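You operate a simulated robot arm through the tools that you are given. There is no shell and no other tool.

You are at the controls of a simulated robot arm. One attempt, no reset.

## Task
Read the shim that the clamped purple felt pad lacks and press it on.
Fine: block of that size on the black square, red-post lever over and back, block back, white handle open; pinch and drop nothing. Set down upright: what you pick out.
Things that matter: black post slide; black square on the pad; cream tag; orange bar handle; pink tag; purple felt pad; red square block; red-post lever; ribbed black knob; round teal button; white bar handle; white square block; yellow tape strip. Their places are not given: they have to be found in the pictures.

The check looks at the end state, three seconds after you hand in, the way a careful person would. Anything else that was tipped, shoved, dropped, spilled or broken makes it a failure.

## Robot
A 6-joint arm with a two-finger parallel gripper, fixed in place. Base frame: the origin is at the foot of the arm, x ahead of it, y to its left, z up. Lengths are in m, angles in rad, forces in N, time in s.
With the tool pointing down near the work surface it reaches from about 0.24 to 0.64 m from the base axis. Its first joint turns from -1.152 to 1.152 rad. Payload 2.7 kg.
Tool frame: the origin (TCP) lies between the finger pads and is the grasp point; the fingertips stand 0.023 m ahead of it; z points along the fingers, y is the line along which they close. Largest opening 0.094 m; finger width 0.038, thickness 0.01; the body of the gripper, 0.054 by 0.096 m, starts 0.039 m behind the TCP.
Orientation is told as [roll, pitch, yaw] about the base's x, y, z axes, in that order, counted from this pose: with the fingers straight down and closing along the base's y, the tool's x points along the base's -x, its y along +y and its z along -z.

## Interface
- The arm moves only by the tool play_rows. Its argument "rows" is a list of rows, each an object (a shift or turn left out is 0, a gripper value left out holds the last) with "dp": the shift along the base's x, y, z in units of 40 mm (1.0 is 40 mm), a list of three; "rotation": the turn, a rotation vector about the base's x, y, z in units of 4 degrees (1.0 is 4 degrees), a list of three; "fingers": the gripper command, from -1 (shut) to 1 (fully open), values between in proportion. In form: [{"dp": [dx, dy, dz], "rotation": [wx, wy, wz], "fingers": fingers}, ...]. A call has 1 to 20 rows; each row shifts and turns the commanded pose from where the row before left it. A call with a number of a shift or a turn outside -1 to 1 is refused whole. Rows are played at 5 a second. More than 0.05 m and 0.15 rad between two rows, or a gripper value outside its range, and nothing of the call is played. A pose out of reach is approached as far as the arm can. The call stops where the force on the tool passes 60 N (or 10 N more than at its start, if that is more) or the arm is blocked; 0.2 s more then pass. The fingers move at their own pace (about 0.045 m/s each) and stop on an object; they squeeze with about 40 N. The grip force told is the motor's: it shows also when the fingers shut on nothing. Time passes only in rows, and 0.2 s behind the last, so rows that do not move let the fingers close. The reply holds the time, the measured pose of the TCP, the force on the tool along the base axes, the opening and the grip force, in the units named above and with some noise, with the torque about the TCP (base axes, N m) and any sound that the robot's microphone picked up, and new pictures: "views" is both (left out), scene, wrist or none.
- Cameras (640 x 400 px; columns grow to the right, rows downward): "scene" is fixed at [0.0804, -0.4488, 1.3913]; the picture's right is [0.58, -0.81, 0.00], its down [-0.56, -0.40, -0.73] and it looks along [0.59, 0.42, -0.68] (base axes); focal length 274 px, centre (320, 200). "wrist" rides on the gripper at [0.086, 0.016, -0.075] in the tool frame; the picture's right is [-0.18, 0.98, 0.00], its down [-0.58, -0.11, -0.81] and it looks along [-0.79, -0.15, 0.59] (tool axes); focal length 243 px, centre (320, 200).
- pixel_to_xyz(camera, pixels): for up to 12 pixels [column, row] of the newest picture of that camera ("zoom" is the newest enlarged one), the place [x, y, z] in the base frame of the surface seen there, good to about 0.003 m, but the place of the scene camera against the robot may be out by one fixed shift of up to 0.012 m in any direction. It takes no simulated time.
- inspect(camera, box): a new picture of the part [left, top, right, bottom] of that camera's present view, enlarged. It takes no simulated time.
- finish_job(): hands the job in; it is judged then, once.

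Unless the task says otherwise, let go and move clear before handing in.

The tools are called after ">>>" as name(argument=value, ...) on one line, values as JSON. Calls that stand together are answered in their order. play_rows: Moves the arm, as the interface text tells. Its arguments: {"type":"object","properties":{"rows":{"type":"array","items":{"type":"object","properties":{"dp":{"type":"array","items":{"type":"number"}},"rotation":{"type":"array","items":{"type":"number"}},"fingers":{"type":"number"}}}},"views":{"type":"string","enum":["both","scene","wrist","none"]}},"required":["rows"]} The other tools are called the same way: pixel_to_xyz (camera, pixels) gives the place of the surface under pixels of a picture; inspect (camera, box) takes an enlarged picture of a part of a camera's view; finish_job () hands the job in.

At the start:

```text
time: 0.0
tool_pos: [0.3326, -0.01, 1.1787]
orientation: [0.001, -0.002, 0.0]
wrist_force: [0.0, 0.7, 0.9]
ft_torque: [0.03, 0.01, -0.03]
opening: 0.0939
gripper_force: 0.0
```

scene: 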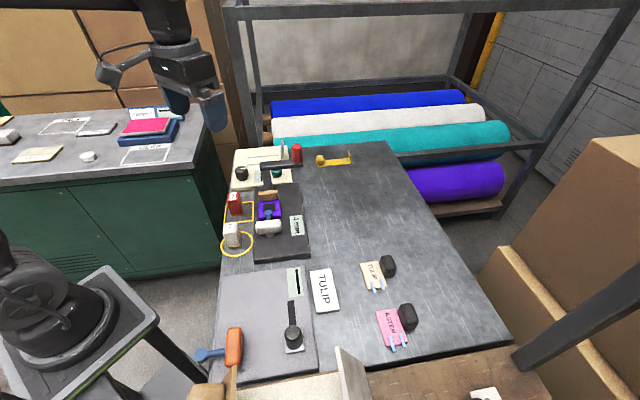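
wrist: 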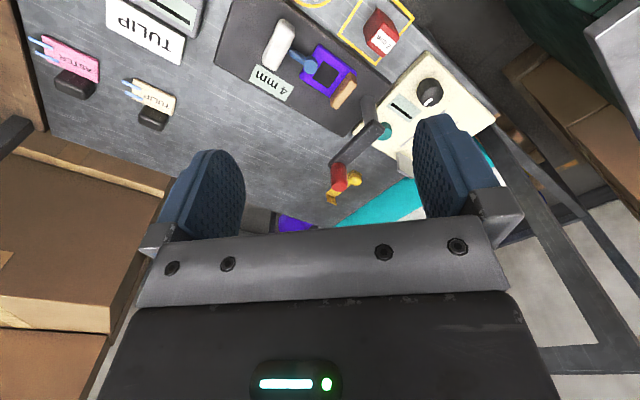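

The scene picture shows the bench with the clamped purple pad near (268,210), blocks at (233,203) and (232,235), and tags at (373,275) and (392,327). I'll enlarge these areas to read them.

>>> inspect(camera="scene", box=[215, 130, 375, 270])

>>> inspect(camera="scene", box=[200, 250, 440, 400])

>>> inspect(camera="scene", box=[0, 90, 240, 240])

>>> inspect(camera="wrist", box=[20, 0, 260, 150])

>>> inspect(camera="wrist", box=[220, 0, 500, 210])

```text
2.86 times, centred on (295, 200) of scene
```

zoom: 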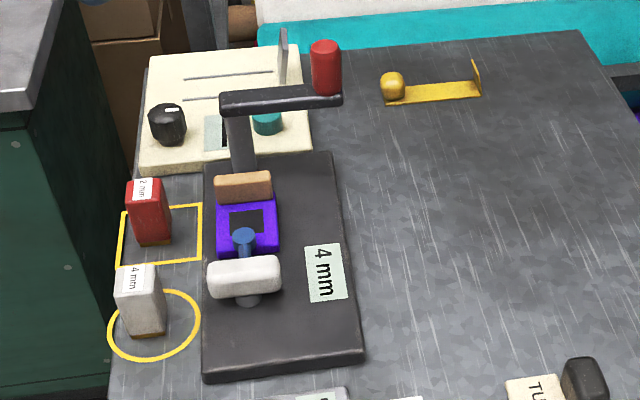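

```text
2.67 times, centred on (320, 325) of scene
```

zoom: 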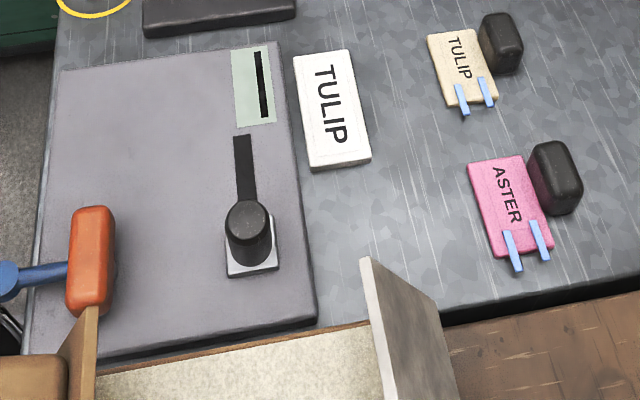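

```text
2.67 times, centred on (120, 165) of scene
```

zoom: 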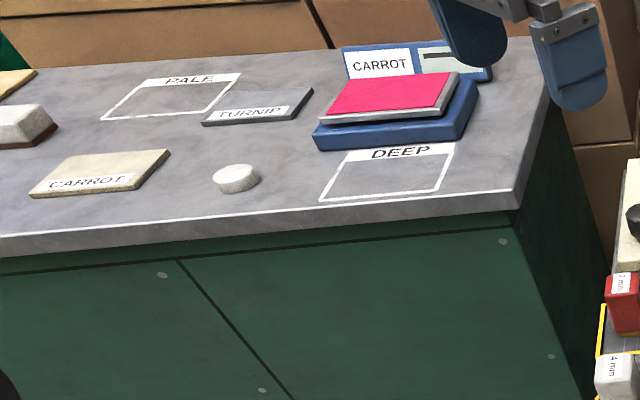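

```text
2.67 times, centred on (140, 75) of wrist
```

zoom: 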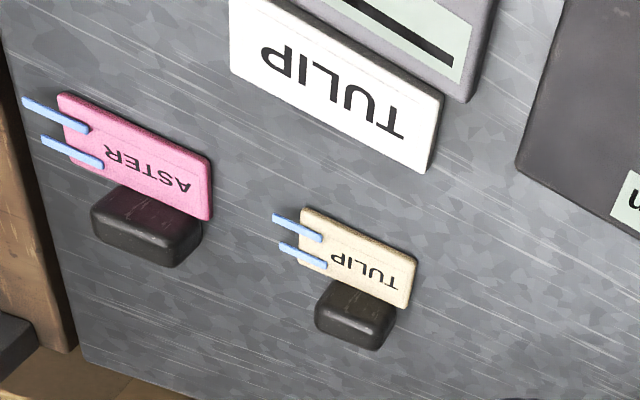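

```text
1.90 times, centred on (360, 105) of wrist
```

zoom: 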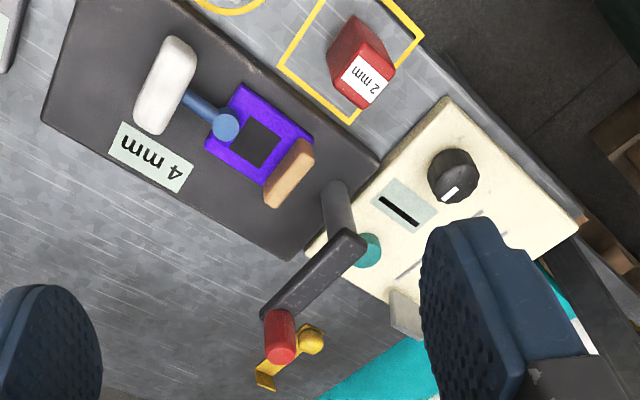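

The wrist zoom shows "4 mm" beside the clamped pad, a red "2 mm" block in a square outline and a white "4 mm" block in a round outline. I'll measure these places next.

>>> pixel_to_xyz(camera="zoom", pixels=[[257, 142], [226, 126], [180, 60], [155, 115], [290, 175], [338, 190], [350, 242], [280, 345], [358, 80], [270, 305], [150, 155], [230, 200]])

>>> pixel_to_xyz(camera="scene", pixels=[[269, 207], [268, 212], [265, 229], [232, 240], [232, 226], [237, 244], [235, 198], [297, 145], [297, 163], [275, 166], [259, 164], [274, 187]])

```text
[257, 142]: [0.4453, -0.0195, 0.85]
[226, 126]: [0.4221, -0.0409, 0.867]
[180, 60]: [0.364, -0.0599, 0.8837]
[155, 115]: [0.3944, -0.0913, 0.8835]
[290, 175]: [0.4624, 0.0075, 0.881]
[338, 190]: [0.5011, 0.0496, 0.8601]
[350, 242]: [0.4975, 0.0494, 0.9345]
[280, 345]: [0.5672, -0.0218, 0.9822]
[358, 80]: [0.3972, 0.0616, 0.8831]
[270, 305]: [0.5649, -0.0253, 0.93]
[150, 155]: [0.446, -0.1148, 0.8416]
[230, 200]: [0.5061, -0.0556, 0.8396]
```

```text
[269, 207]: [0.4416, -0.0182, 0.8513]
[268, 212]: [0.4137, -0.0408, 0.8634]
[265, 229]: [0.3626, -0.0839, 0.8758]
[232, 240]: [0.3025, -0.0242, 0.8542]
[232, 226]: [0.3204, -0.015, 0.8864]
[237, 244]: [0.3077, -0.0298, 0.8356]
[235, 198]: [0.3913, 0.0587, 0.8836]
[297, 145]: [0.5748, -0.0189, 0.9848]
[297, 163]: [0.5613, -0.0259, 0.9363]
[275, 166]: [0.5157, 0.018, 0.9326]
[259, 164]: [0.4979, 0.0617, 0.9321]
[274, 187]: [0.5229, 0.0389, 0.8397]
```

The two cameras agree to within about a centimetre, with the bench objects at z≈0.82–0.98. I'll move lower and back so the wrist camera sees the white block.

>>> play_rows(rows=[{"dp": [-0.25, 0, -0.8]}, {"dp": [-0.25, 0, -0.8]}, {"dp": [-0.25, 0, -0.8]}, {"dp": [-0.25, 0, -0.8]}, {"dp": [-0.25, 0, -0.8]}, {"dp": [0, 0, 0]}])

```text
time: 1.4
tool_pos: [0.283, -0.0098, 1.0194]
orientation: [0.001, -0.002, 0.001]
wrist_force: [-0.2, -0.1, 0.1]
ft_torque: [0.03, 0.0, -0.04]
opening: 0.094
gripper_force: 0.1
```

scene: 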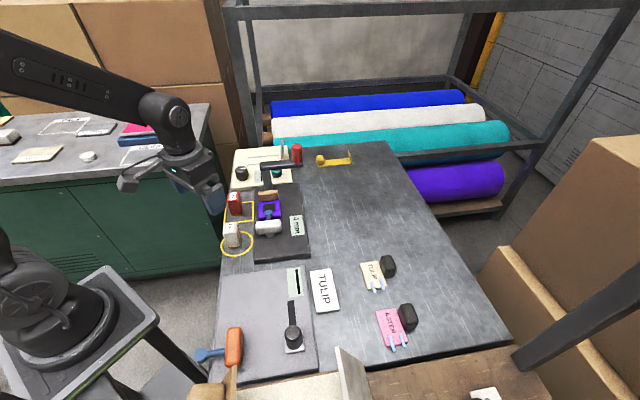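
wrist: 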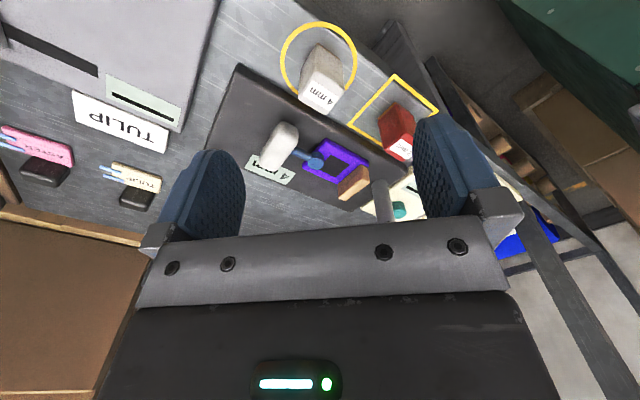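

The white block stands in the round outline at wrist (322,75). I'll zoom in there and on the fixture.

>>> inspect(camera="wrist", box=[240, 10, 460, 148])

>>> inspect(camera="wrist", box=[240, 110, 440, 235])

>>> inspect(camera="wrist", box=[272, 10, 368, 130])

```text
2.90 times, centred on (350, 79) of wrist
```

zoom: 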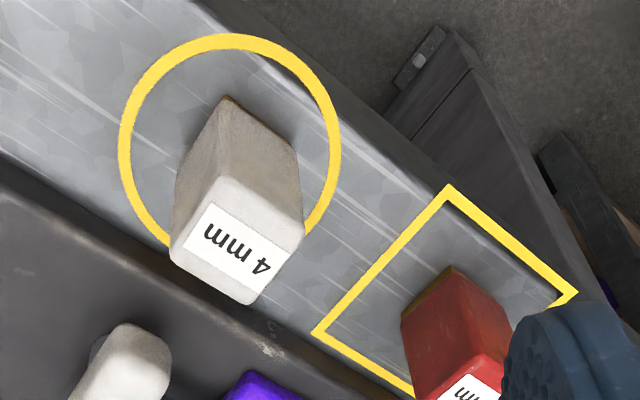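

```text
3.20 times, centred on (340, 172) of wrist
```

zoom: 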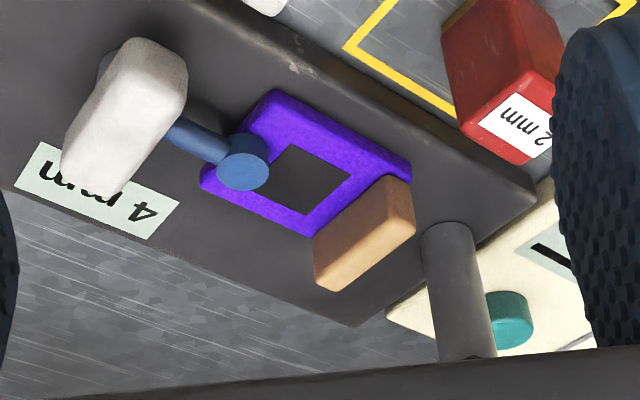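

```text
3.33 times, centred on (320, 70) of wrist
```

zoom: 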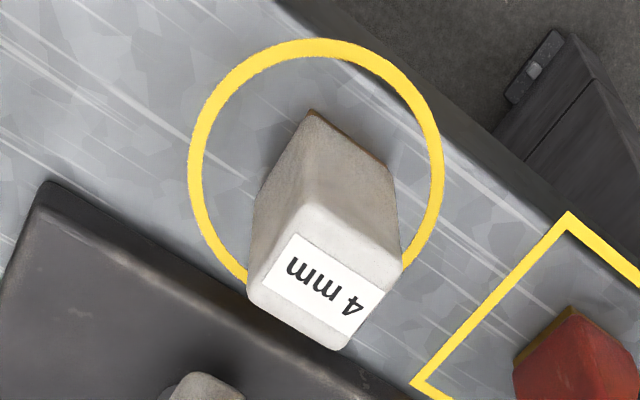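

The white block's top face corners show in the zoom around (310,205), (402,268), (338,348), (248,285). I'll measure the top, its edges and the ring.

>>> pixel_to_xyz(camera="zoom", pixels=[[305, 212], [394, 268], [338, 342], [254, 282], [323, 275], [310, 113], [192, 170], [440, 170], [316, 46], [263, 188], [392, 182], [355, 215]])

>>> pixel_to_xyz(camera="wrist", pixels=[[328, 138], [372, 160], [340, 153], [350, 152], [345, 163], [326, 159], [337, 166], [335, 177], [315, 163], [271, 145], [296, 154], [365, 175]])

```text
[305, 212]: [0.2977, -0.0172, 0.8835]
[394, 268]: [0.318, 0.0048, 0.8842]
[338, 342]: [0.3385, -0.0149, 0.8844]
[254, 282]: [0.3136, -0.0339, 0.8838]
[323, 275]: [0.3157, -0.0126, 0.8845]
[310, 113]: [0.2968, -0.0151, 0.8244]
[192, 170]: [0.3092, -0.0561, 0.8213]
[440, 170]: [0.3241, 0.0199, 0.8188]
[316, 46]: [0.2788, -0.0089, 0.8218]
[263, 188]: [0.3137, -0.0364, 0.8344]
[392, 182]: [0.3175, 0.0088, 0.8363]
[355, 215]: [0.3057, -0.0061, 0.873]
```

```text
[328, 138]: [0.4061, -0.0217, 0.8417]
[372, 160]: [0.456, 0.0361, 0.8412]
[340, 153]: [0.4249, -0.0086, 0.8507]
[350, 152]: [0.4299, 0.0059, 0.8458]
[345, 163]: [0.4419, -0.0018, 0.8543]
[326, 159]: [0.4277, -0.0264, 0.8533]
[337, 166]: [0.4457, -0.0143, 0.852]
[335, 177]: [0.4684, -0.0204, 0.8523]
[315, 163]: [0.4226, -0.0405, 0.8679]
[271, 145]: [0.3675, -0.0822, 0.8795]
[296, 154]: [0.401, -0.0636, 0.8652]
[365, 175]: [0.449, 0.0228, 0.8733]
```

The block is about 30 mm square, turned about 45°, top at z=0.884. I'll zoom on the pad again and measure its corners and the clamp tip.

>>> inspect(camera="wrist", box=[280, 120, 400, 195])

```text
5.33 times, centred on (340, 158) of wrist
```

zoom: 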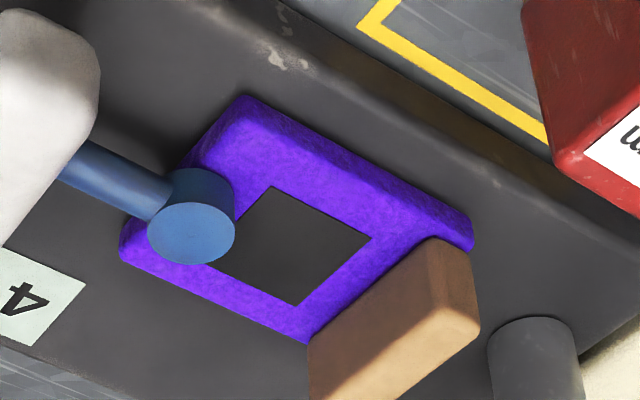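

>>> pixel_to_xyz(camera="zoom", pixels=[[272, 188], [370, 239], [297, 304], [213, 264], [245, 108], [465, 222], [128, 235], [300, 330], [190, 235], [185, 175], [435, 250], [465, 325]])

>>> pixel_to_xyz(camera="zoom", pixels=[[232, 205], [190, 262], [150, 225], [215, 175], [80, 170], [120, 185], [320, 350], [330, 385], [530, 330], [70, 140], [10, 20], [92, 45]])

```text
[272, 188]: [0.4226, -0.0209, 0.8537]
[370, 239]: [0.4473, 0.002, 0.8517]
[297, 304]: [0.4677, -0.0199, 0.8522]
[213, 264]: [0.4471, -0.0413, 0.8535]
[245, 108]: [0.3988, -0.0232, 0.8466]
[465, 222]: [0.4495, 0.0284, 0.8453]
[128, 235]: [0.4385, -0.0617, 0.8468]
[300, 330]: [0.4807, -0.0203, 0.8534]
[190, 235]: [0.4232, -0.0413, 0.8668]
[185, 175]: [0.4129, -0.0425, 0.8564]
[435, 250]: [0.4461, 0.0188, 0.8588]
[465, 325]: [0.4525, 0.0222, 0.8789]
```

```text
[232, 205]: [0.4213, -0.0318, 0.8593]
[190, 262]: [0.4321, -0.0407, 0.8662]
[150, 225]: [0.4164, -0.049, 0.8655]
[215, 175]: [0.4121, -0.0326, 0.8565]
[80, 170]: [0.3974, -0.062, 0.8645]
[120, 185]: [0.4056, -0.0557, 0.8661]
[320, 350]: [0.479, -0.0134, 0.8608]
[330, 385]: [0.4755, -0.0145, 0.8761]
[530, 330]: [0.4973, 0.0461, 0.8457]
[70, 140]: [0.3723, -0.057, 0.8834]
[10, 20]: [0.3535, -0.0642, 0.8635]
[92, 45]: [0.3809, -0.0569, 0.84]
```

The black square is centred near (0.4455,-0.020), about 32 mm wide and turned about 45°, with the clamp tip and wooden stop on either side. Next I'll study both handles, the lever and the slide up close.

>>> inspect(camera="scene", box=[245, 185, 315, 245])

>>> inspect(camera="scene", box=[190, 310, 260, 370])

>>> inspect(camera="scene", box=[225, 130, 310, 200])

>>> inspect(camera="wrist", box=[0, 0, 230, 144])

>>> inspect(camera="wrist", box=[245, 105, 325, 190])

```text
6.67 times, centred on (280, 215) of scene
```

zoom: 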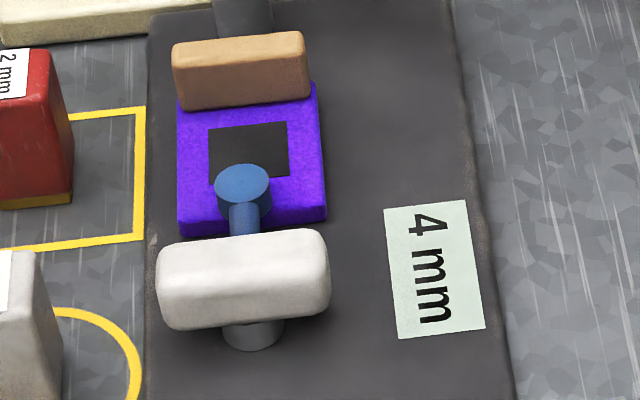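

```text
6.67 times, centred on (225, 340) of scene
```

zoom: 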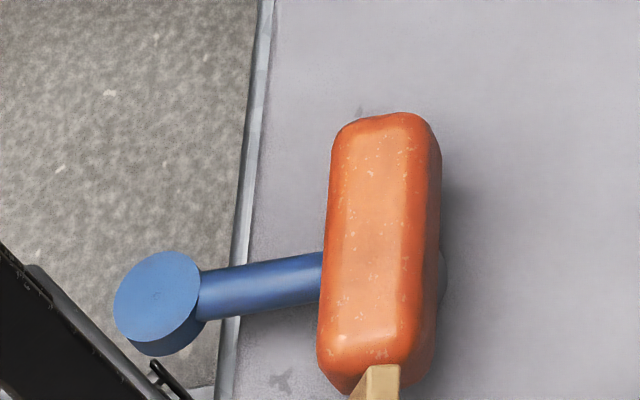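

```text
5.71 times, centred on (268, 165) of scene
```

zoom: 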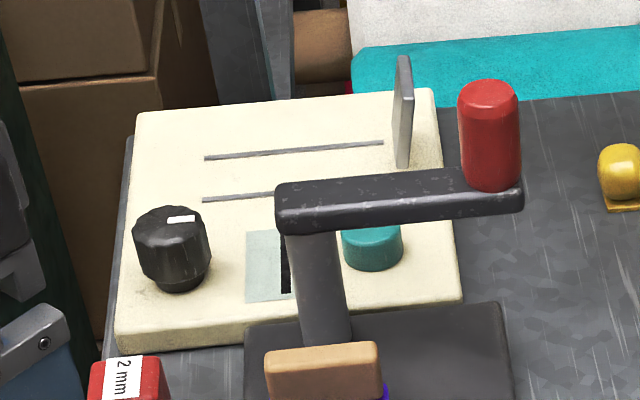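

```text
2.78 times, centred on (115, 72) of wrist
```

zoom: 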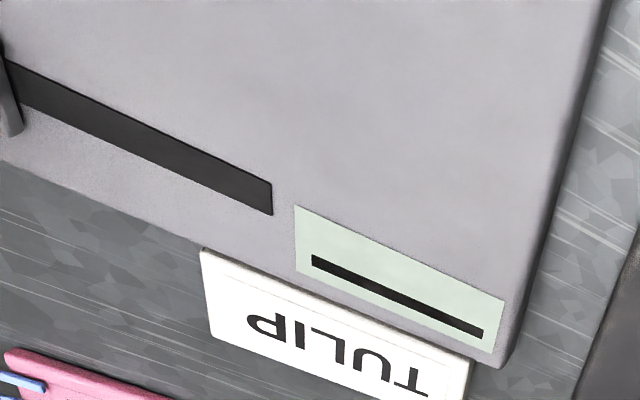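

```text
4.71 times, centred on (285, 148) of wrist
```

zoom: 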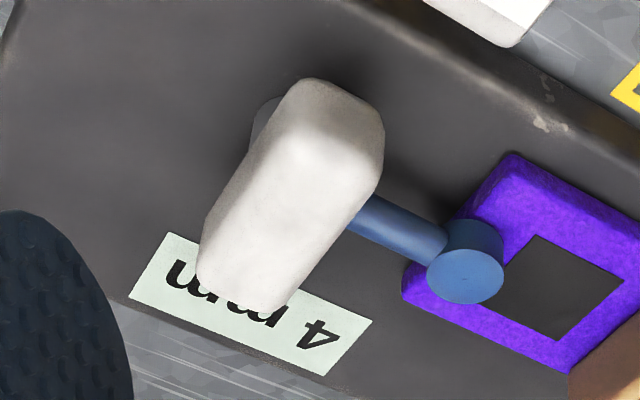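

Both clamps have a bar handle on an upright post with a sideways blue arm; the orange one is swung open, so opening the white one means a turn about the vertical. I'll measure the handle ends, lever and nearby objects for clearance.

>>> pixel_to_xyz(camera="zoom", pixels=[[335, 95], [375, 130], [310, 85], [230, 200], [210, 270], [270, 300], [290, 200], [375, 170], [330, 240], [263, 125], [220, 265], [400, 215]])

>>> pixel_to_xyz(camera="scene", pixels=[[283, 142], [285, 155], [320, 160], [350, 155], [350, 163], [303, 150], [293, 150], [264, 164], [267, 175], [300, 165], [276, 172], [242, 172]])

```text
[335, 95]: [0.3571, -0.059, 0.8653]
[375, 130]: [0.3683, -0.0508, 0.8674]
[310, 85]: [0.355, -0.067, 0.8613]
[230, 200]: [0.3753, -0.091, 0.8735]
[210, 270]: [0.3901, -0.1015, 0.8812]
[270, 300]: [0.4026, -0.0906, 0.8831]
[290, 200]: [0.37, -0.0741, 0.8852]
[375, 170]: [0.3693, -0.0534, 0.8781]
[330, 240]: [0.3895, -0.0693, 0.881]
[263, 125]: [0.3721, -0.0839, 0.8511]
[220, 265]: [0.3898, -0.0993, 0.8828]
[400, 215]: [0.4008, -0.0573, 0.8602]
```

```text
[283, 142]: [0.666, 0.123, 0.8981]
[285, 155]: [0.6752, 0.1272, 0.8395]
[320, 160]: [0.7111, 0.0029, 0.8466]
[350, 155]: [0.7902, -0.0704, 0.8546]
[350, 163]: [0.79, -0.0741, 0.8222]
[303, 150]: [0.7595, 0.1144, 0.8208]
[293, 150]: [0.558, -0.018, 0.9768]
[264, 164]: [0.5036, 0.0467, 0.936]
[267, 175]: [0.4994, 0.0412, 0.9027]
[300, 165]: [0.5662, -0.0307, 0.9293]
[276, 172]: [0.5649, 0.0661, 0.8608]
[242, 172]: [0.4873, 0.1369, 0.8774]
```

The clamp handle's near end is about 58 mm from the block centre, so fingers opened to ~56 mm at 44° yaw clear it. I'll turn and hover above the white block.

>>> play_rows(rows=[{"dp": [0.0773, -0.013, -0.158], "rotation": [0, 0, 1], "fingers": 0.2}, {"dp": [0.0773, -0.013, -0.158], "rotation": [0, 0, 1]}, {"dp": [0.0773, -0.013, -0.158], "rotation": [0, 0, 1]}, {"dp": [0.0773, -0.013, -0.158], "rotation": [0, 0, 1]}, {"dp": [0.0773, -0.013, -0.158], "rotation": [0, 0, 1]}, {"dp": [0.0773, -0.013, -0.158], "rotation": [0, 0, 1]}, {"dp": [0.0773, -0.013, -0.158], "rotation": [0, 0, 1]}, {"dp": [0.0773, -0.013, -0.158], "rotation": [0, 0, 1]}, {"dp": [0.0773, -0.013, -0.158], "rotation": [0, 0, 1]}, {"dp": [0.0773, -0.013, -0.158], "rotation": [0, 0, 1]}, {"dp": [0.0773, -0.013, -0.158], "rotation": [0, 0, 1]}, {}])

```text
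time: 4.0
tool_pos: [0.3168, -0.0141, 0.9505]
orientation: [-0.002, -0.001, 0.768]
wrist_force: [-0.8, -0.2, 0.6]
ft_torque: [0.01, 0.0, -0.06]
opening: 0.0566
gripper_force: 0.0
```

scene: 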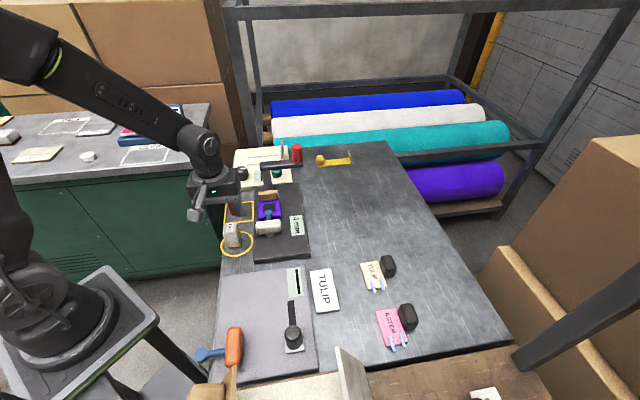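
wrist: 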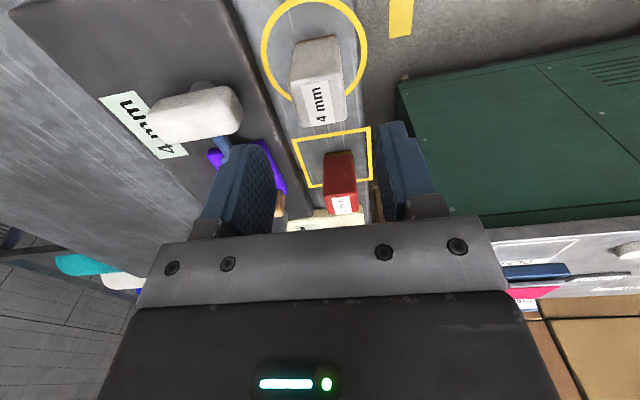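

The tool is above the block at yaw 44°; the block shows at wrist (317,85). I'll re-measure its top face from here.

>>> inspect(camera="wrist", box=[250, 0, 390, 140])

```text
2.86 times, centred on (320, 70) of wrist
```

zoom: 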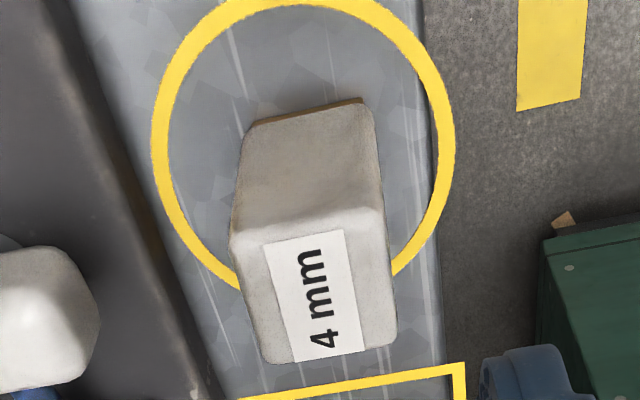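

>>> pixel_to_xyz(camera="zoom", pixels=[[242, 240], [374, 218], [390, 348], [272, 356], [320, 290], [234, 220], [380, 190], [256, 122], [362, 103], [158, 150], [450, 150], [305, 0]])

```text
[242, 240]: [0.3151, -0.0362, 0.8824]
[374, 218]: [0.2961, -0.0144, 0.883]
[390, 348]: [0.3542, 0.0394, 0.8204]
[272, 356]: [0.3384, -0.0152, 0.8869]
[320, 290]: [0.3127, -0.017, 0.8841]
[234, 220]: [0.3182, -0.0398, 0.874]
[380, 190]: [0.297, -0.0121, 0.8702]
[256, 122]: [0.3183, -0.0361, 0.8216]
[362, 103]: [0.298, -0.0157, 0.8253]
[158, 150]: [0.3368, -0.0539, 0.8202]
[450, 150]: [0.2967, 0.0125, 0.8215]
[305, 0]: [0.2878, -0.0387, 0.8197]
```

The block's centre measures (0.317,-0.015), which matches the tool. I'll descend to z≈0.874 and close.

>>> play_rows(rows=[{"dp": [0.01, -0.01, -0.4]}, {"dp": [0, 0, -0.4]}, {"dp": [0, 0, -0.4]}, {"dp": [0, 0, -0.4]}, {"dp": [0, 0, -0.3]}, {}, {"fingers": -1}, {}, {}, {}, {}])

```text
time: 6.4
tool_pos: [0.3188, -0.0162, 0.8743]
orientation: [0.001, 0.0, 0.768]
wrist_force: [0.7, 0.9, 0.2]
ft_torque: [0.0, -0.01, -0.03]
opening: 0.0336
gripper_force: 40.5
```

scene: 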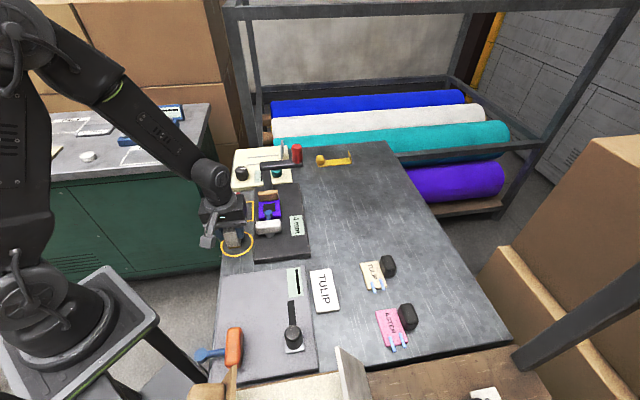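
wrist: 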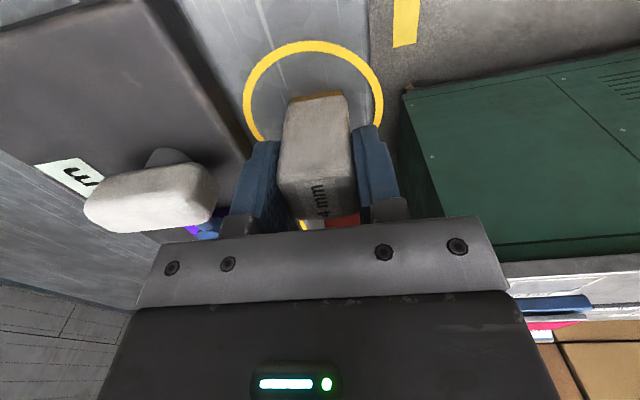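

The block is held (opening 0.0336, force 40 N). I'll lift to z≈0.98 and carry it over the black square.

>>> play_rows(rows=[{"dp": [0, 0, 0.5]}, {"dp": [0, 0, 0.8]}, {"dp": [0, 0, 0.8]}, {"dp": [0, 0, 0.6]}, {"dp": [0.7, -0.02, 0]}, {"dp": [0.7, -0.02, 0]}, {"dp": [0.7, -0.02, 0]}, {"dp": [0.7, -0.02, 0]}, {"dp": [0.37, -0.02, 0]}, {}, {}])

```text
time: 8.8
tool_pos: [0.4447, -0.0204, 0.9822]
orientation: [0.002, -0.002, 0.769]
wrist_force: [-0.2, 0.2, -1.5]
ft_torque: [-0.01, 0.0, 0.02]
opening: 0.0335
gripper_force: 40.0
```

scene: 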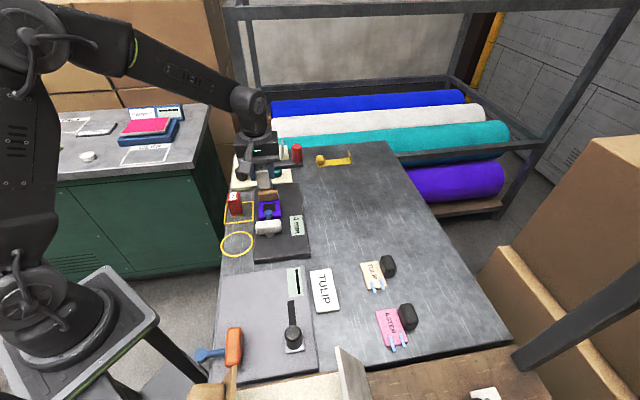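
wrist: 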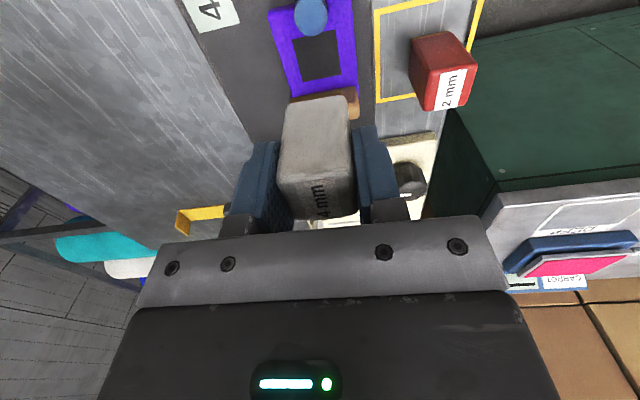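

The black square is in clear view at wrist (322,55) past the held block. I'll zoom in and measure it before lowering.

>>> inspect(camera="wrist", box=[255, 0, 385, 130])

>>> inspect(camera="scene", box=[225, 130, 315, 240])

>>> pixel_to_xyz(camera="wrist", pixels=[[298, 38], [337, 31], [342, 74], [306, 80], [321, 56], [312, 15], [288, 102], [347, 97], [278, 30], [355, 85], [300, 97], [353, 95]])

```text
3.08 times, centred on (320, 65) of wrist
```

zoom: 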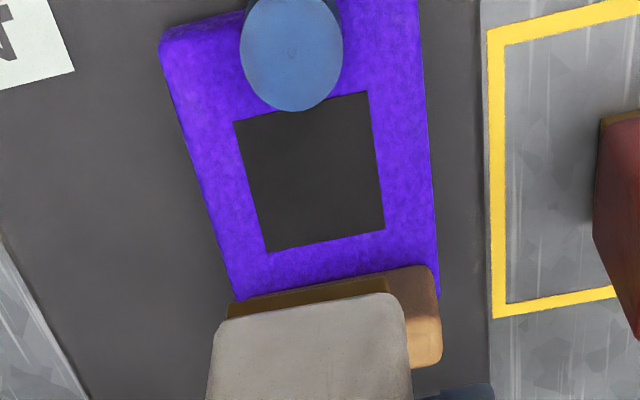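

```text
3.64 times, centred on (270, 185) of scene
```

zoom: 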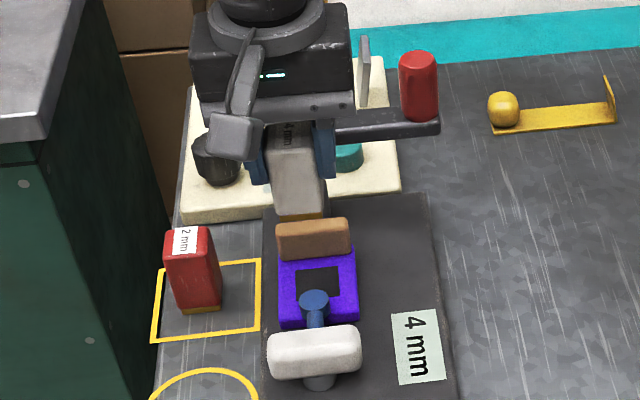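

```text
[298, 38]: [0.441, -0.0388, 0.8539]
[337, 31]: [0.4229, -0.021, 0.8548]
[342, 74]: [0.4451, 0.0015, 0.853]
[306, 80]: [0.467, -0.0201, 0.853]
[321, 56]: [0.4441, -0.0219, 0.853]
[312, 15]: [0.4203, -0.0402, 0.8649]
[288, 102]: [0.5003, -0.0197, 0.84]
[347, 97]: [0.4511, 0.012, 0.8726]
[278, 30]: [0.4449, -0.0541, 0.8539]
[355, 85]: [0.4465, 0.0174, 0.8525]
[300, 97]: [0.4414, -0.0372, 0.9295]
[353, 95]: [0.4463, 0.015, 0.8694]
```

I'll refine the square's corner readings using exact wrist pixels.

>>> pixel_to_xyz(camera="wrist", pixels=[[291.8, 39.7], [335.3, 29.9], [341.1, 74.1], [302.8, 81.9], [292.5, 104], [344.5, 92], [346, 96.5]])

```text
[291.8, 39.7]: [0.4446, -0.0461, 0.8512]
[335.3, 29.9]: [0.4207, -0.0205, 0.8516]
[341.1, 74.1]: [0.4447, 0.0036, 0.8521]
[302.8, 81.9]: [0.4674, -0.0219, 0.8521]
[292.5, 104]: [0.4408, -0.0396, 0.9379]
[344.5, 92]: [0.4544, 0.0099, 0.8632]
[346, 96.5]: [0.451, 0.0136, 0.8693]
```

The square's centre averages (0.4447,-0.021), right under the block. I'll lower to just above the pad.

>>> play_rows(rows=[{"dp": [0, -0.01, -0.4]}, {"dp": [0, 0, -0.4]}, {"dp": [0, 0, -0.4]}, {"dp": [0, 0, -0.4]}, {"dp": [0, 0, -0.2]}, {"dp": [0, 0, -0.05]}, {}])

```text
time: 10.4
tool_pos: [0.4434, -0.0192, 0.9065]
orientation: [-0.001, -0.001, 0.768]
wrist_force: [0.3, 0.2, -1.6]
ft_torque: [-0.01, 0.02, 0.01]
opening: 0.0333
gripper_force: 40.2
```

scene: 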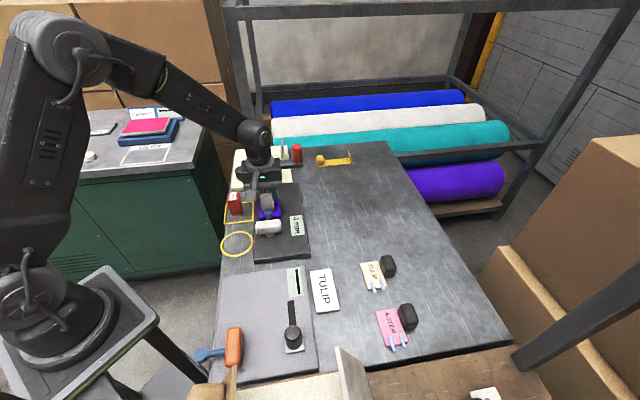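
wrist: 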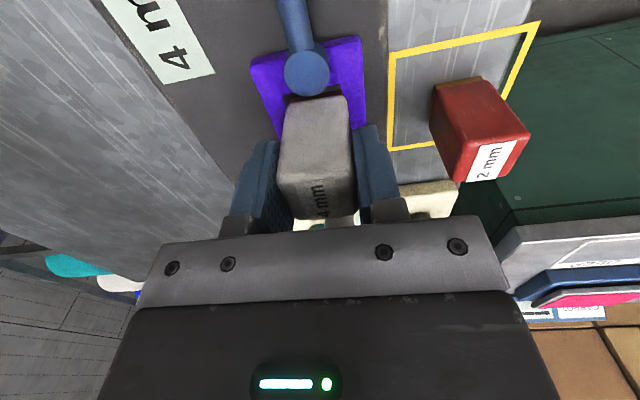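

There's no contact force yet at z=0.9065. I'll step down in small increments until contact shows.

>>> play_rows(rows=[{"dp": [0.02, -0.03, -0.03]}, {}, {}], views="none")

>>> play_rows(rows=[{"dp": [0, 0, -0.03]}, {}, {}], views="none")

>>> inspect(camera="wrist", box=[245, 30, 375, 130])

```text
time: 11.2
tool_pos: [0.445, -0.0205, 0.9063]
orientation: [0.001, -0.002, 0.767]
wrist_force: [-0.4, -0.1, -1.3]
ft_torque: [-0.03, -0.01, -0.01]
opening: 0.0339
gripper_force: 40.2
```

```text
time: 12.0
tool_pos: [0.4444, -0.0214, 0.9058]
orientation: [0.0, -0.002, 0.768]
wrist_force: [-2.4, 0.0, 5.3]
ft_torque: [0.02, 0.11, 0.02]
opening: 0.0332
gripper_force: 40.0
```

```text
4.00 times, centred on (310, 80) of wrist
```

zoom: 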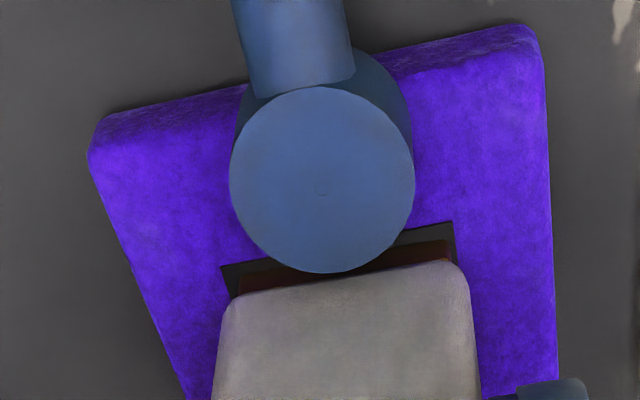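

Contact with the pad is felt (Fz about +5 N), and a thin black margin shows in front of the block at zoom (225,270)–(450,225). I'll check how well it's centred before letting go.

>>> pixel_to_xyz(camera="zoom", pixels=[[224, 269], [451, 223], [240, 288], [447, 245], [228, 285], [453, 250], [322, 180], [400, 232]])

>>> inspect(camera="scene", box=[245, 180, 305, 235])

```text
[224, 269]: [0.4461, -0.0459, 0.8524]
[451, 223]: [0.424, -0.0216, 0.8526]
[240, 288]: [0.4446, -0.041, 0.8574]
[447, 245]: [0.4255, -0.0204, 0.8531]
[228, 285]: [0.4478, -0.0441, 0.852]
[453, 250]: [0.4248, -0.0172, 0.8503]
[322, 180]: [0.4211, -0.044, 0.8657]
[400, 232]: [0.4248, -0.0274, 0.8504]
```

```text
7.27 times, centred on (275, 208) of scene
```

zoom: 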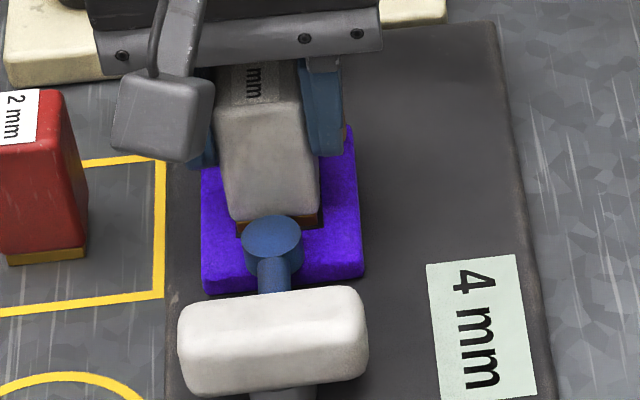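

The shim edge sits about 2 mm inside the square on the near side, so it's centred. I'll release by opening to about 56 mm, then rise straight up.

>>> play_rows(rows=[{"fingers": 0.2}, {}, {}, {}, {"dp": [0, 0, 0.3]}, {"dp": [0, 0, 0.6]}, {"dp": [0, 0, 0.8]}, {"dp": [0, 0, 0.8]}, {"dp": [0, 0, 0.8]}, {}])

```text
time: 14.2
tool_pos: [0.4462, -0.0203, 1.037]
orientation: [0.0, -0.004, 0.768]
wrist_force: [-0.6, 0.3, -0.9]
ft_torque: [0.0, 0.01, 0.03]
opening: 0.0563
gripper_force: 0.1
```

scene: 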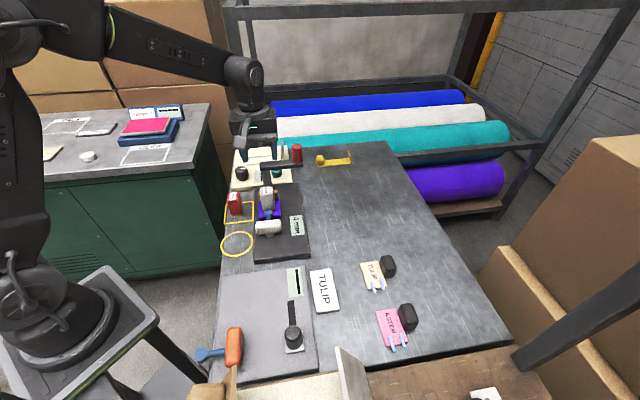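
wrist: 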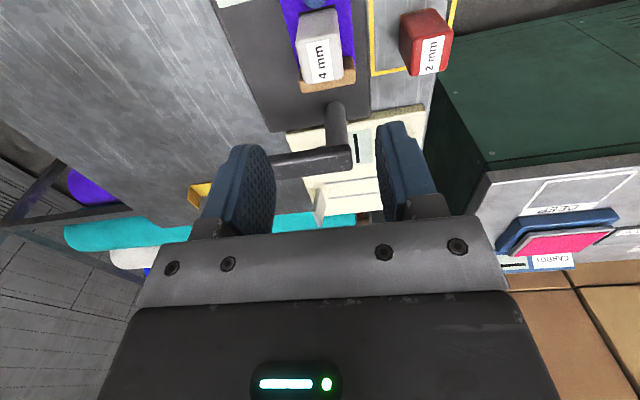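

The block stands upright on the pad at wrist (320,50). I'll zoom on the lever's pivot and arm.

>>> inspect(camera="wrist", box=[240, 0, 400, 200])

>>> inspect(camera="scene", box=[240, 140, 310, 225])

>>> pixel_to_xyz(camera="wrist", pixels=[[305, 18], [335, 12], [340, 73], [312, 78], [335, 105], [330, 155], [348, 148], [352, 165], [345, 125], [300, 158], [285, 168]])

>>> pixel_to_xyz(camera="scene", pixels=[[297, 146], [292, 152], [302, 152], [297, 161], [263, 163], [262, 168], [264, 174], [298, 168], [264, 184], [302, 165], [285, 168], [285, 171]])

```text
2.00 times, centred on (320, 100) of wrist
```

zoom: 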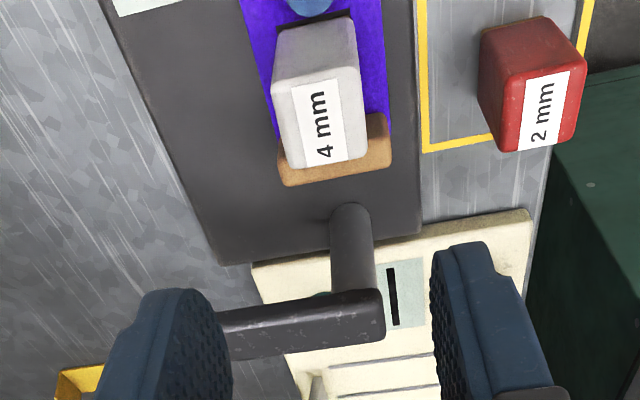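

```text
4.71 times, centred on (275, 182) of scene
```

zoom: 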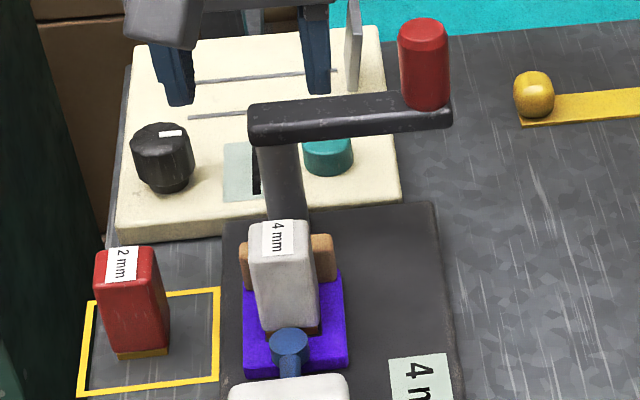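

```text
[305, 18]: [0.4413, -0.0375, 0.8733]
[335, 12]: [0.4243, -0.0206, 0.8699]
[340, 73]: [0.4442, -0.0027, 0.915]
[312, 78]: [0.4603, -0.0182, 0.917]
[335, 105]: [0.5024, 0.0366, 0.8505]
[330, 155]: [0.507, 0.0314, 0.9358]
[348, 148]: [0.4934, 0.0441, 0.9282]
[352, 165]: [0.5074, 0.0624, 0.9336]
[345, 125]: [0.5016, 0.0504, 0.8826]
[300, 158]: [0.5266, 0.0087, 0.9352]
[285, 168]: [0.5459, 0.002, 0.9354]
```

```text
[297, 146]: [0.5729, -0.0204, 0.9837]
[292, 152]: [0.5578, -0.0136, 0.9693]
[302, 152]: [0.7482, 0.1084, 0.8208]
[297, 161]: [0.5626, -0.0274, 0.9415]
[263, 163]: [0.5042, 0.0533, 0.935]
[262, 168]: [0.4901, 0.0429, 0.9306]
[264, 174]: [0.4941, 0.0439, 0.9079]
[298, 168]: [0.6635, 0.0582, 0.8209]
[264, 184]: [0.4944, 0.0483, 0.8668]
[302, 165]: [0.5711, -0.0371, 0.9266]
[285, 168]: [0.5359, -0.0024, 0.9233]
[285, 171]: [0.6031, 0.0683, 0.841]
```

The block stands squarely on the pad; lever pivot ≈(0.505,0.047), red post ≈(0.568,-0.022), so about a 90° swing puts the post over the block. I'll move above the red post while turning the gripper so the fingers close along its direction of travel.

>>> play_rows(rows=[{"dp": [0.1525, 0, 0.02], "rotation": [0, 0, 1]}, {"dp": [0.1525, 0, 0.02], "rotation": [0, 0, 1]}, {"dp": [0.1525, 0, 0.02], "rotation": [0, 0, 1]}, {"dp": [0.1525, 0, 0.02], "rotation": [0, 0, 1]}, {"dp": [0.1525, 0, 0.02], "rotation": [0, 0, 1]}, {"dp": [0.1525, 0, 0.02], "rotation": [0, 0, 1]}, {"dp": [0.1525, 0, 0.02], "rotation": [0, 0, 1]}, {"dp": [0.1525, 0, 0.02], "rotation": [0, 0, 1]}, {"dp": [0.1525, 0, 0.02], "rotation": [0, 0, 1]}, {"dp": [0.1525, 0, 0.02], "rotation": [0, 0, 1]}, {"dp": [0.1525, 0, 0.02], "rotation": [0, 0, 1]}, {"dp": [0.1525, 0, 0.02], "rotation": [0, 0, 1]}, {"dp": [0.1525, 0, 0.02], "rotation": [0, 0, 1]}, {"dp": [0.1525, 0, 0.02], "rotation": [0, 0, 1]}, {"dp": [0.1525, 0, 0.02], "rotation": [0, 0, 1]}, {"dp": [0.1525, 0, 0.02], "rotation": [0, 0, 1]}, {"dp": [0.1525, 0, 0.02], "rotation": [0, 0, 1]}, {"dp": [0.1525, 0, 0.02], "rotation": [0, 0, 1]}, {"dp": [0.1525, 0, 0.02], "rotation": [0, 0, 1]}, {"dp": [0.1525, 0, 0.02], "rotation": [0, 0, 1]}])

```text
time: 18.4
tool_pos: [0.5674, -0.021, 1.0535]
orientation: [0.001, -0.002, 2.166]
wrist_force: [0.3, -0.3, -0.2]
ft_torque: [-0.03, -0.06, 0.0]
opening: 0.0565
gripper_force: 0.0
```

scene: 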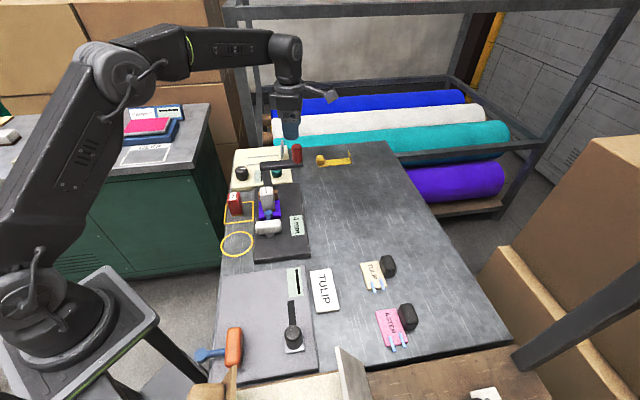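
wrist: 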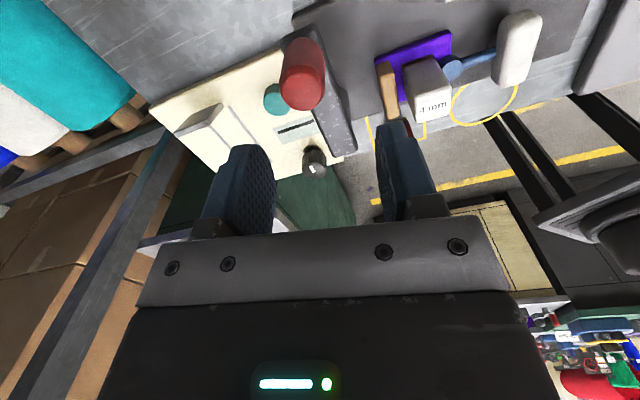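

Yaw 124° is reached, and the red post is in view at wrist (303,80). I'll zoom in and measure the post and the arm's pivot.

>>> inspect(camera="wrist", box=[250, 20, 390, 170])

```text
2.67 times, centred on (320, 95) of wrist
```

zoom: 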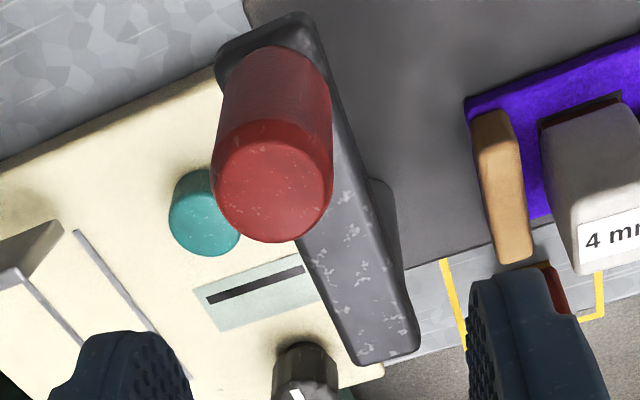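

>>> pixel_to_xyz(camera="zoom", pixels=[[270, 190], [218, 190], [322, 190], [270, 145], [270, 238], [300, 22], [235, 60], [410, 340], [360, 360], [370, 280], [345, 200], [385, 310]])

```text
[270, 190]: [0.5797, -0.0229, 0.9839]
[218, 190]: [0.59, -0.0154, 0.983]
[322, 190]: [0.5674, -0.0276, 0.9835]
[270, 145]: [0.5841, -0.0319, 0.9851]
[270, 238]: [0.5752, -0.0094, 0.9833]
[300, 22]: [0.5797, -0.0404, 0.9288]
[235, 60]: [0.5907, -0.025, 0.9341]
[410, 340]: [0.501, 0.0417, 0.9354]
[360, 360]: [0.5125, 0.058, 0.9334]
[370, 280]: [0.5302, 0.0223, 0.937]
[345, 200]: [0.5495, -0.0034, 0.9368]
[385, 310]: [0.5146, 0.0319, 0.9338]
```

Refined: red post centre ≈(0.578,-0.0225), diameter ~25 mm, top 0.984; pivot ≈(0.512,0.045), giving a 94 mm radius that also reaches the black square. I'll align over the post and lower around it.

>>> play_rows(rows=[{"dp": [0.133, -0.019, 0], "rotation": [0, 0, 1]}, {"dp": [0.133, -0.019, 0], "rotation": [0, 0, 1]}, {}, {"dp": [0, 0, -0.5]}, {"dp": [0, 0, -0.5]}, {"dp": [0, 0, -0.5]}, {"dp": [0, 0, -0.5]}, {"dp": [0, 0, -0.18]}, {}])

```text
time: 20.4
tool_pos: [0.5777, -0.0228, 0.9667]
orientation: [0.0, -0.001, 2.304]
wrist_force: [-0.5, -0.9, 0.1]
ft_torque: [-0.03, -0.01, 0.02]
opening: 0.0563
gripper_force: 0.0
```

scene: 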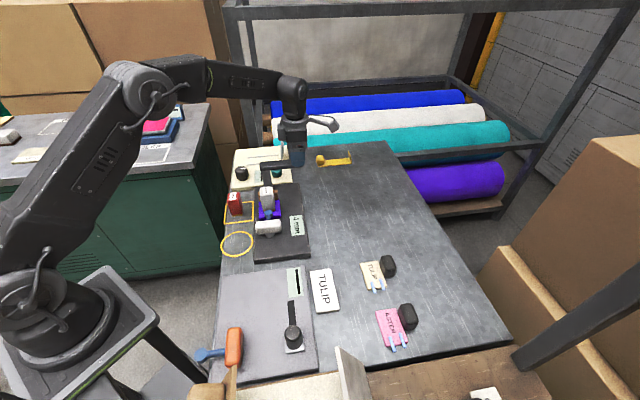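
wrist: 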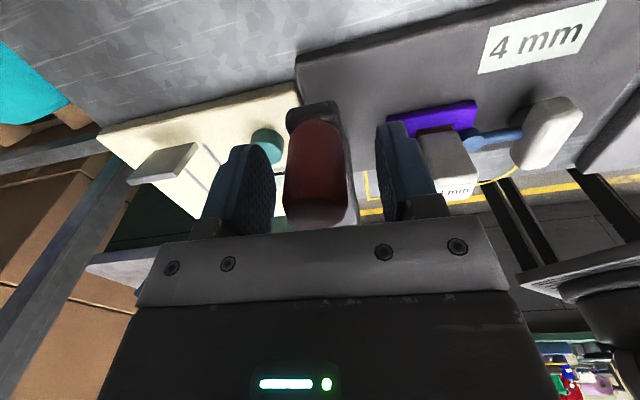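

The red post stands centred between the fingers at wrist (318,175). I'll close on it.

>>> play_rows(rows=[{"fingers": -1}, {}, {}, {}, {}], views="wrist")

```text
time: 21.6
tool_pos: [0.5774, -0.0224, 0.9668]
orientation: [0.0, -0.001, 2.304]
wrist_force: [0.2, -0.7, -2.8]
ft_torque: [0.24, -0.81, -0.02]
opening: 0.0296
gripper_force: 44.8
```

wrist: 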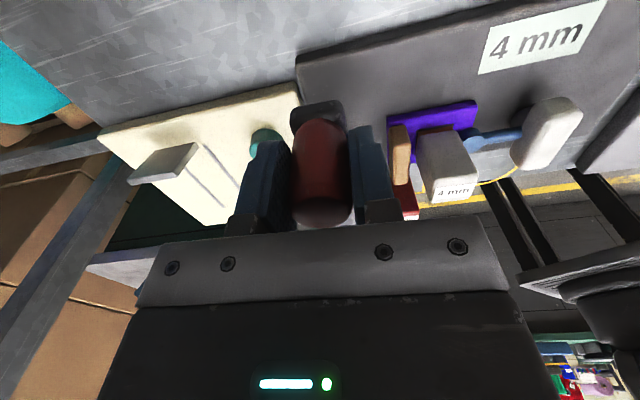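

The post is gripped. I'll try a small 8° test swing toward the pad to see how the lever responds.

>>> play_rows(rows=[{"dp": [-0.1219, -0.1101, 0], "rotation": [0, 0, -1]}, {"dp": [-0.1292, -0.1014, 0], "rotation": [0, 0, -1]}, {}])

```text
time: 22.4
tool_pos: [0.5683, -0.0309, 0.9661]
orientation: [-0.001, -0.002, 2.162]
wrist_force: [6.0, 1.9, 2.7]
ft_torque: [0.03, 0.5, -0.48]
opening: 0.0298
gripper_force: 44.4
```

scene: 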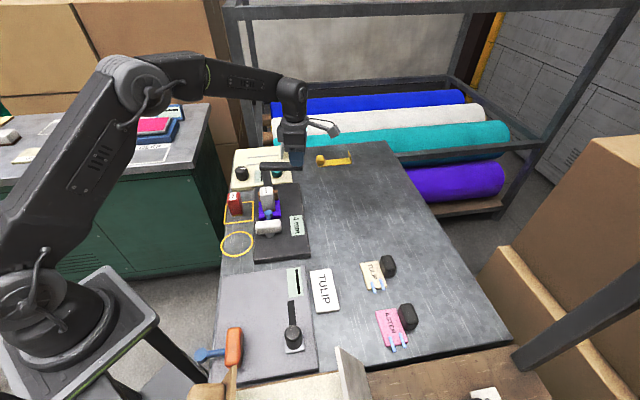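
wrist: 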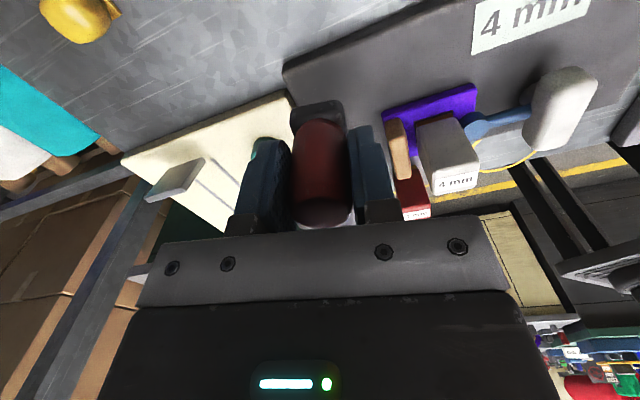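

The lever turns with the gripper at only ~6 N. I'll continue the arc in stages.

>>> play_rows(rows=[{"dp": [-0.136, -0.092, 0], "rotation": [0, 0, -1]}, {"dp": [-0.1421, -0.0823, 0], "rotation": [0, 0, -1]}, {"dp": [-0.1475, -0.0722, 0], "rotation": [0, 0, -1]}, {"dp": [-0.152, -0.0619, 0], "rotation": [0, 0, -1]}, {"dp": [-0.1562, -0.051, 0], "rotation": [0, 0, -1]}, {"dp": [-0.1593, -0.04, 0], "rotation": [0, 0, -1]}, {"dp": [-0.1616, -0.0287, 0], "rotation": [0, 0, -1]}, {"dp": [-0.1633, -0.0174, 0], "rotation": [0, 0, -1]}, {}])

```text
time: 24.4
tool_pos: [0.5186, -0.0482, 0.9674]
orientation: [-0.001, -0.001, 1.604]
wrist_force: [-1.3, 7.6, 2.9]
ft_torque: [-0.61, -0.64, -0.05]
opening: 0.0296
gripper_force: 45.2
```

scene: 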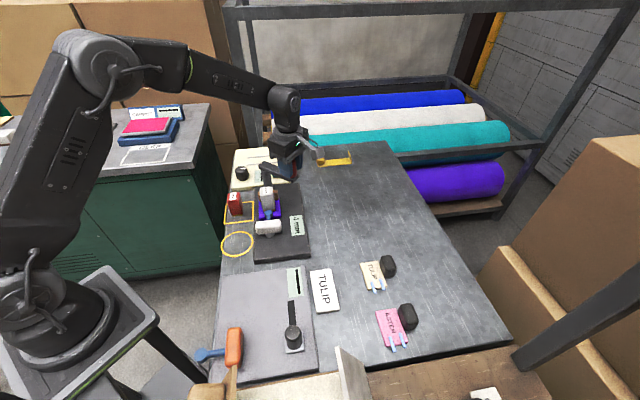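
wrist: 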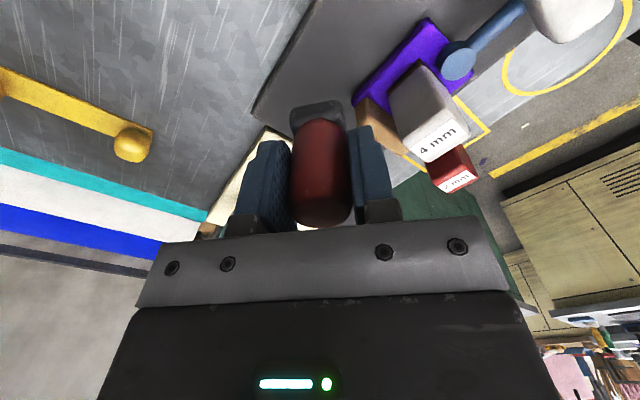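

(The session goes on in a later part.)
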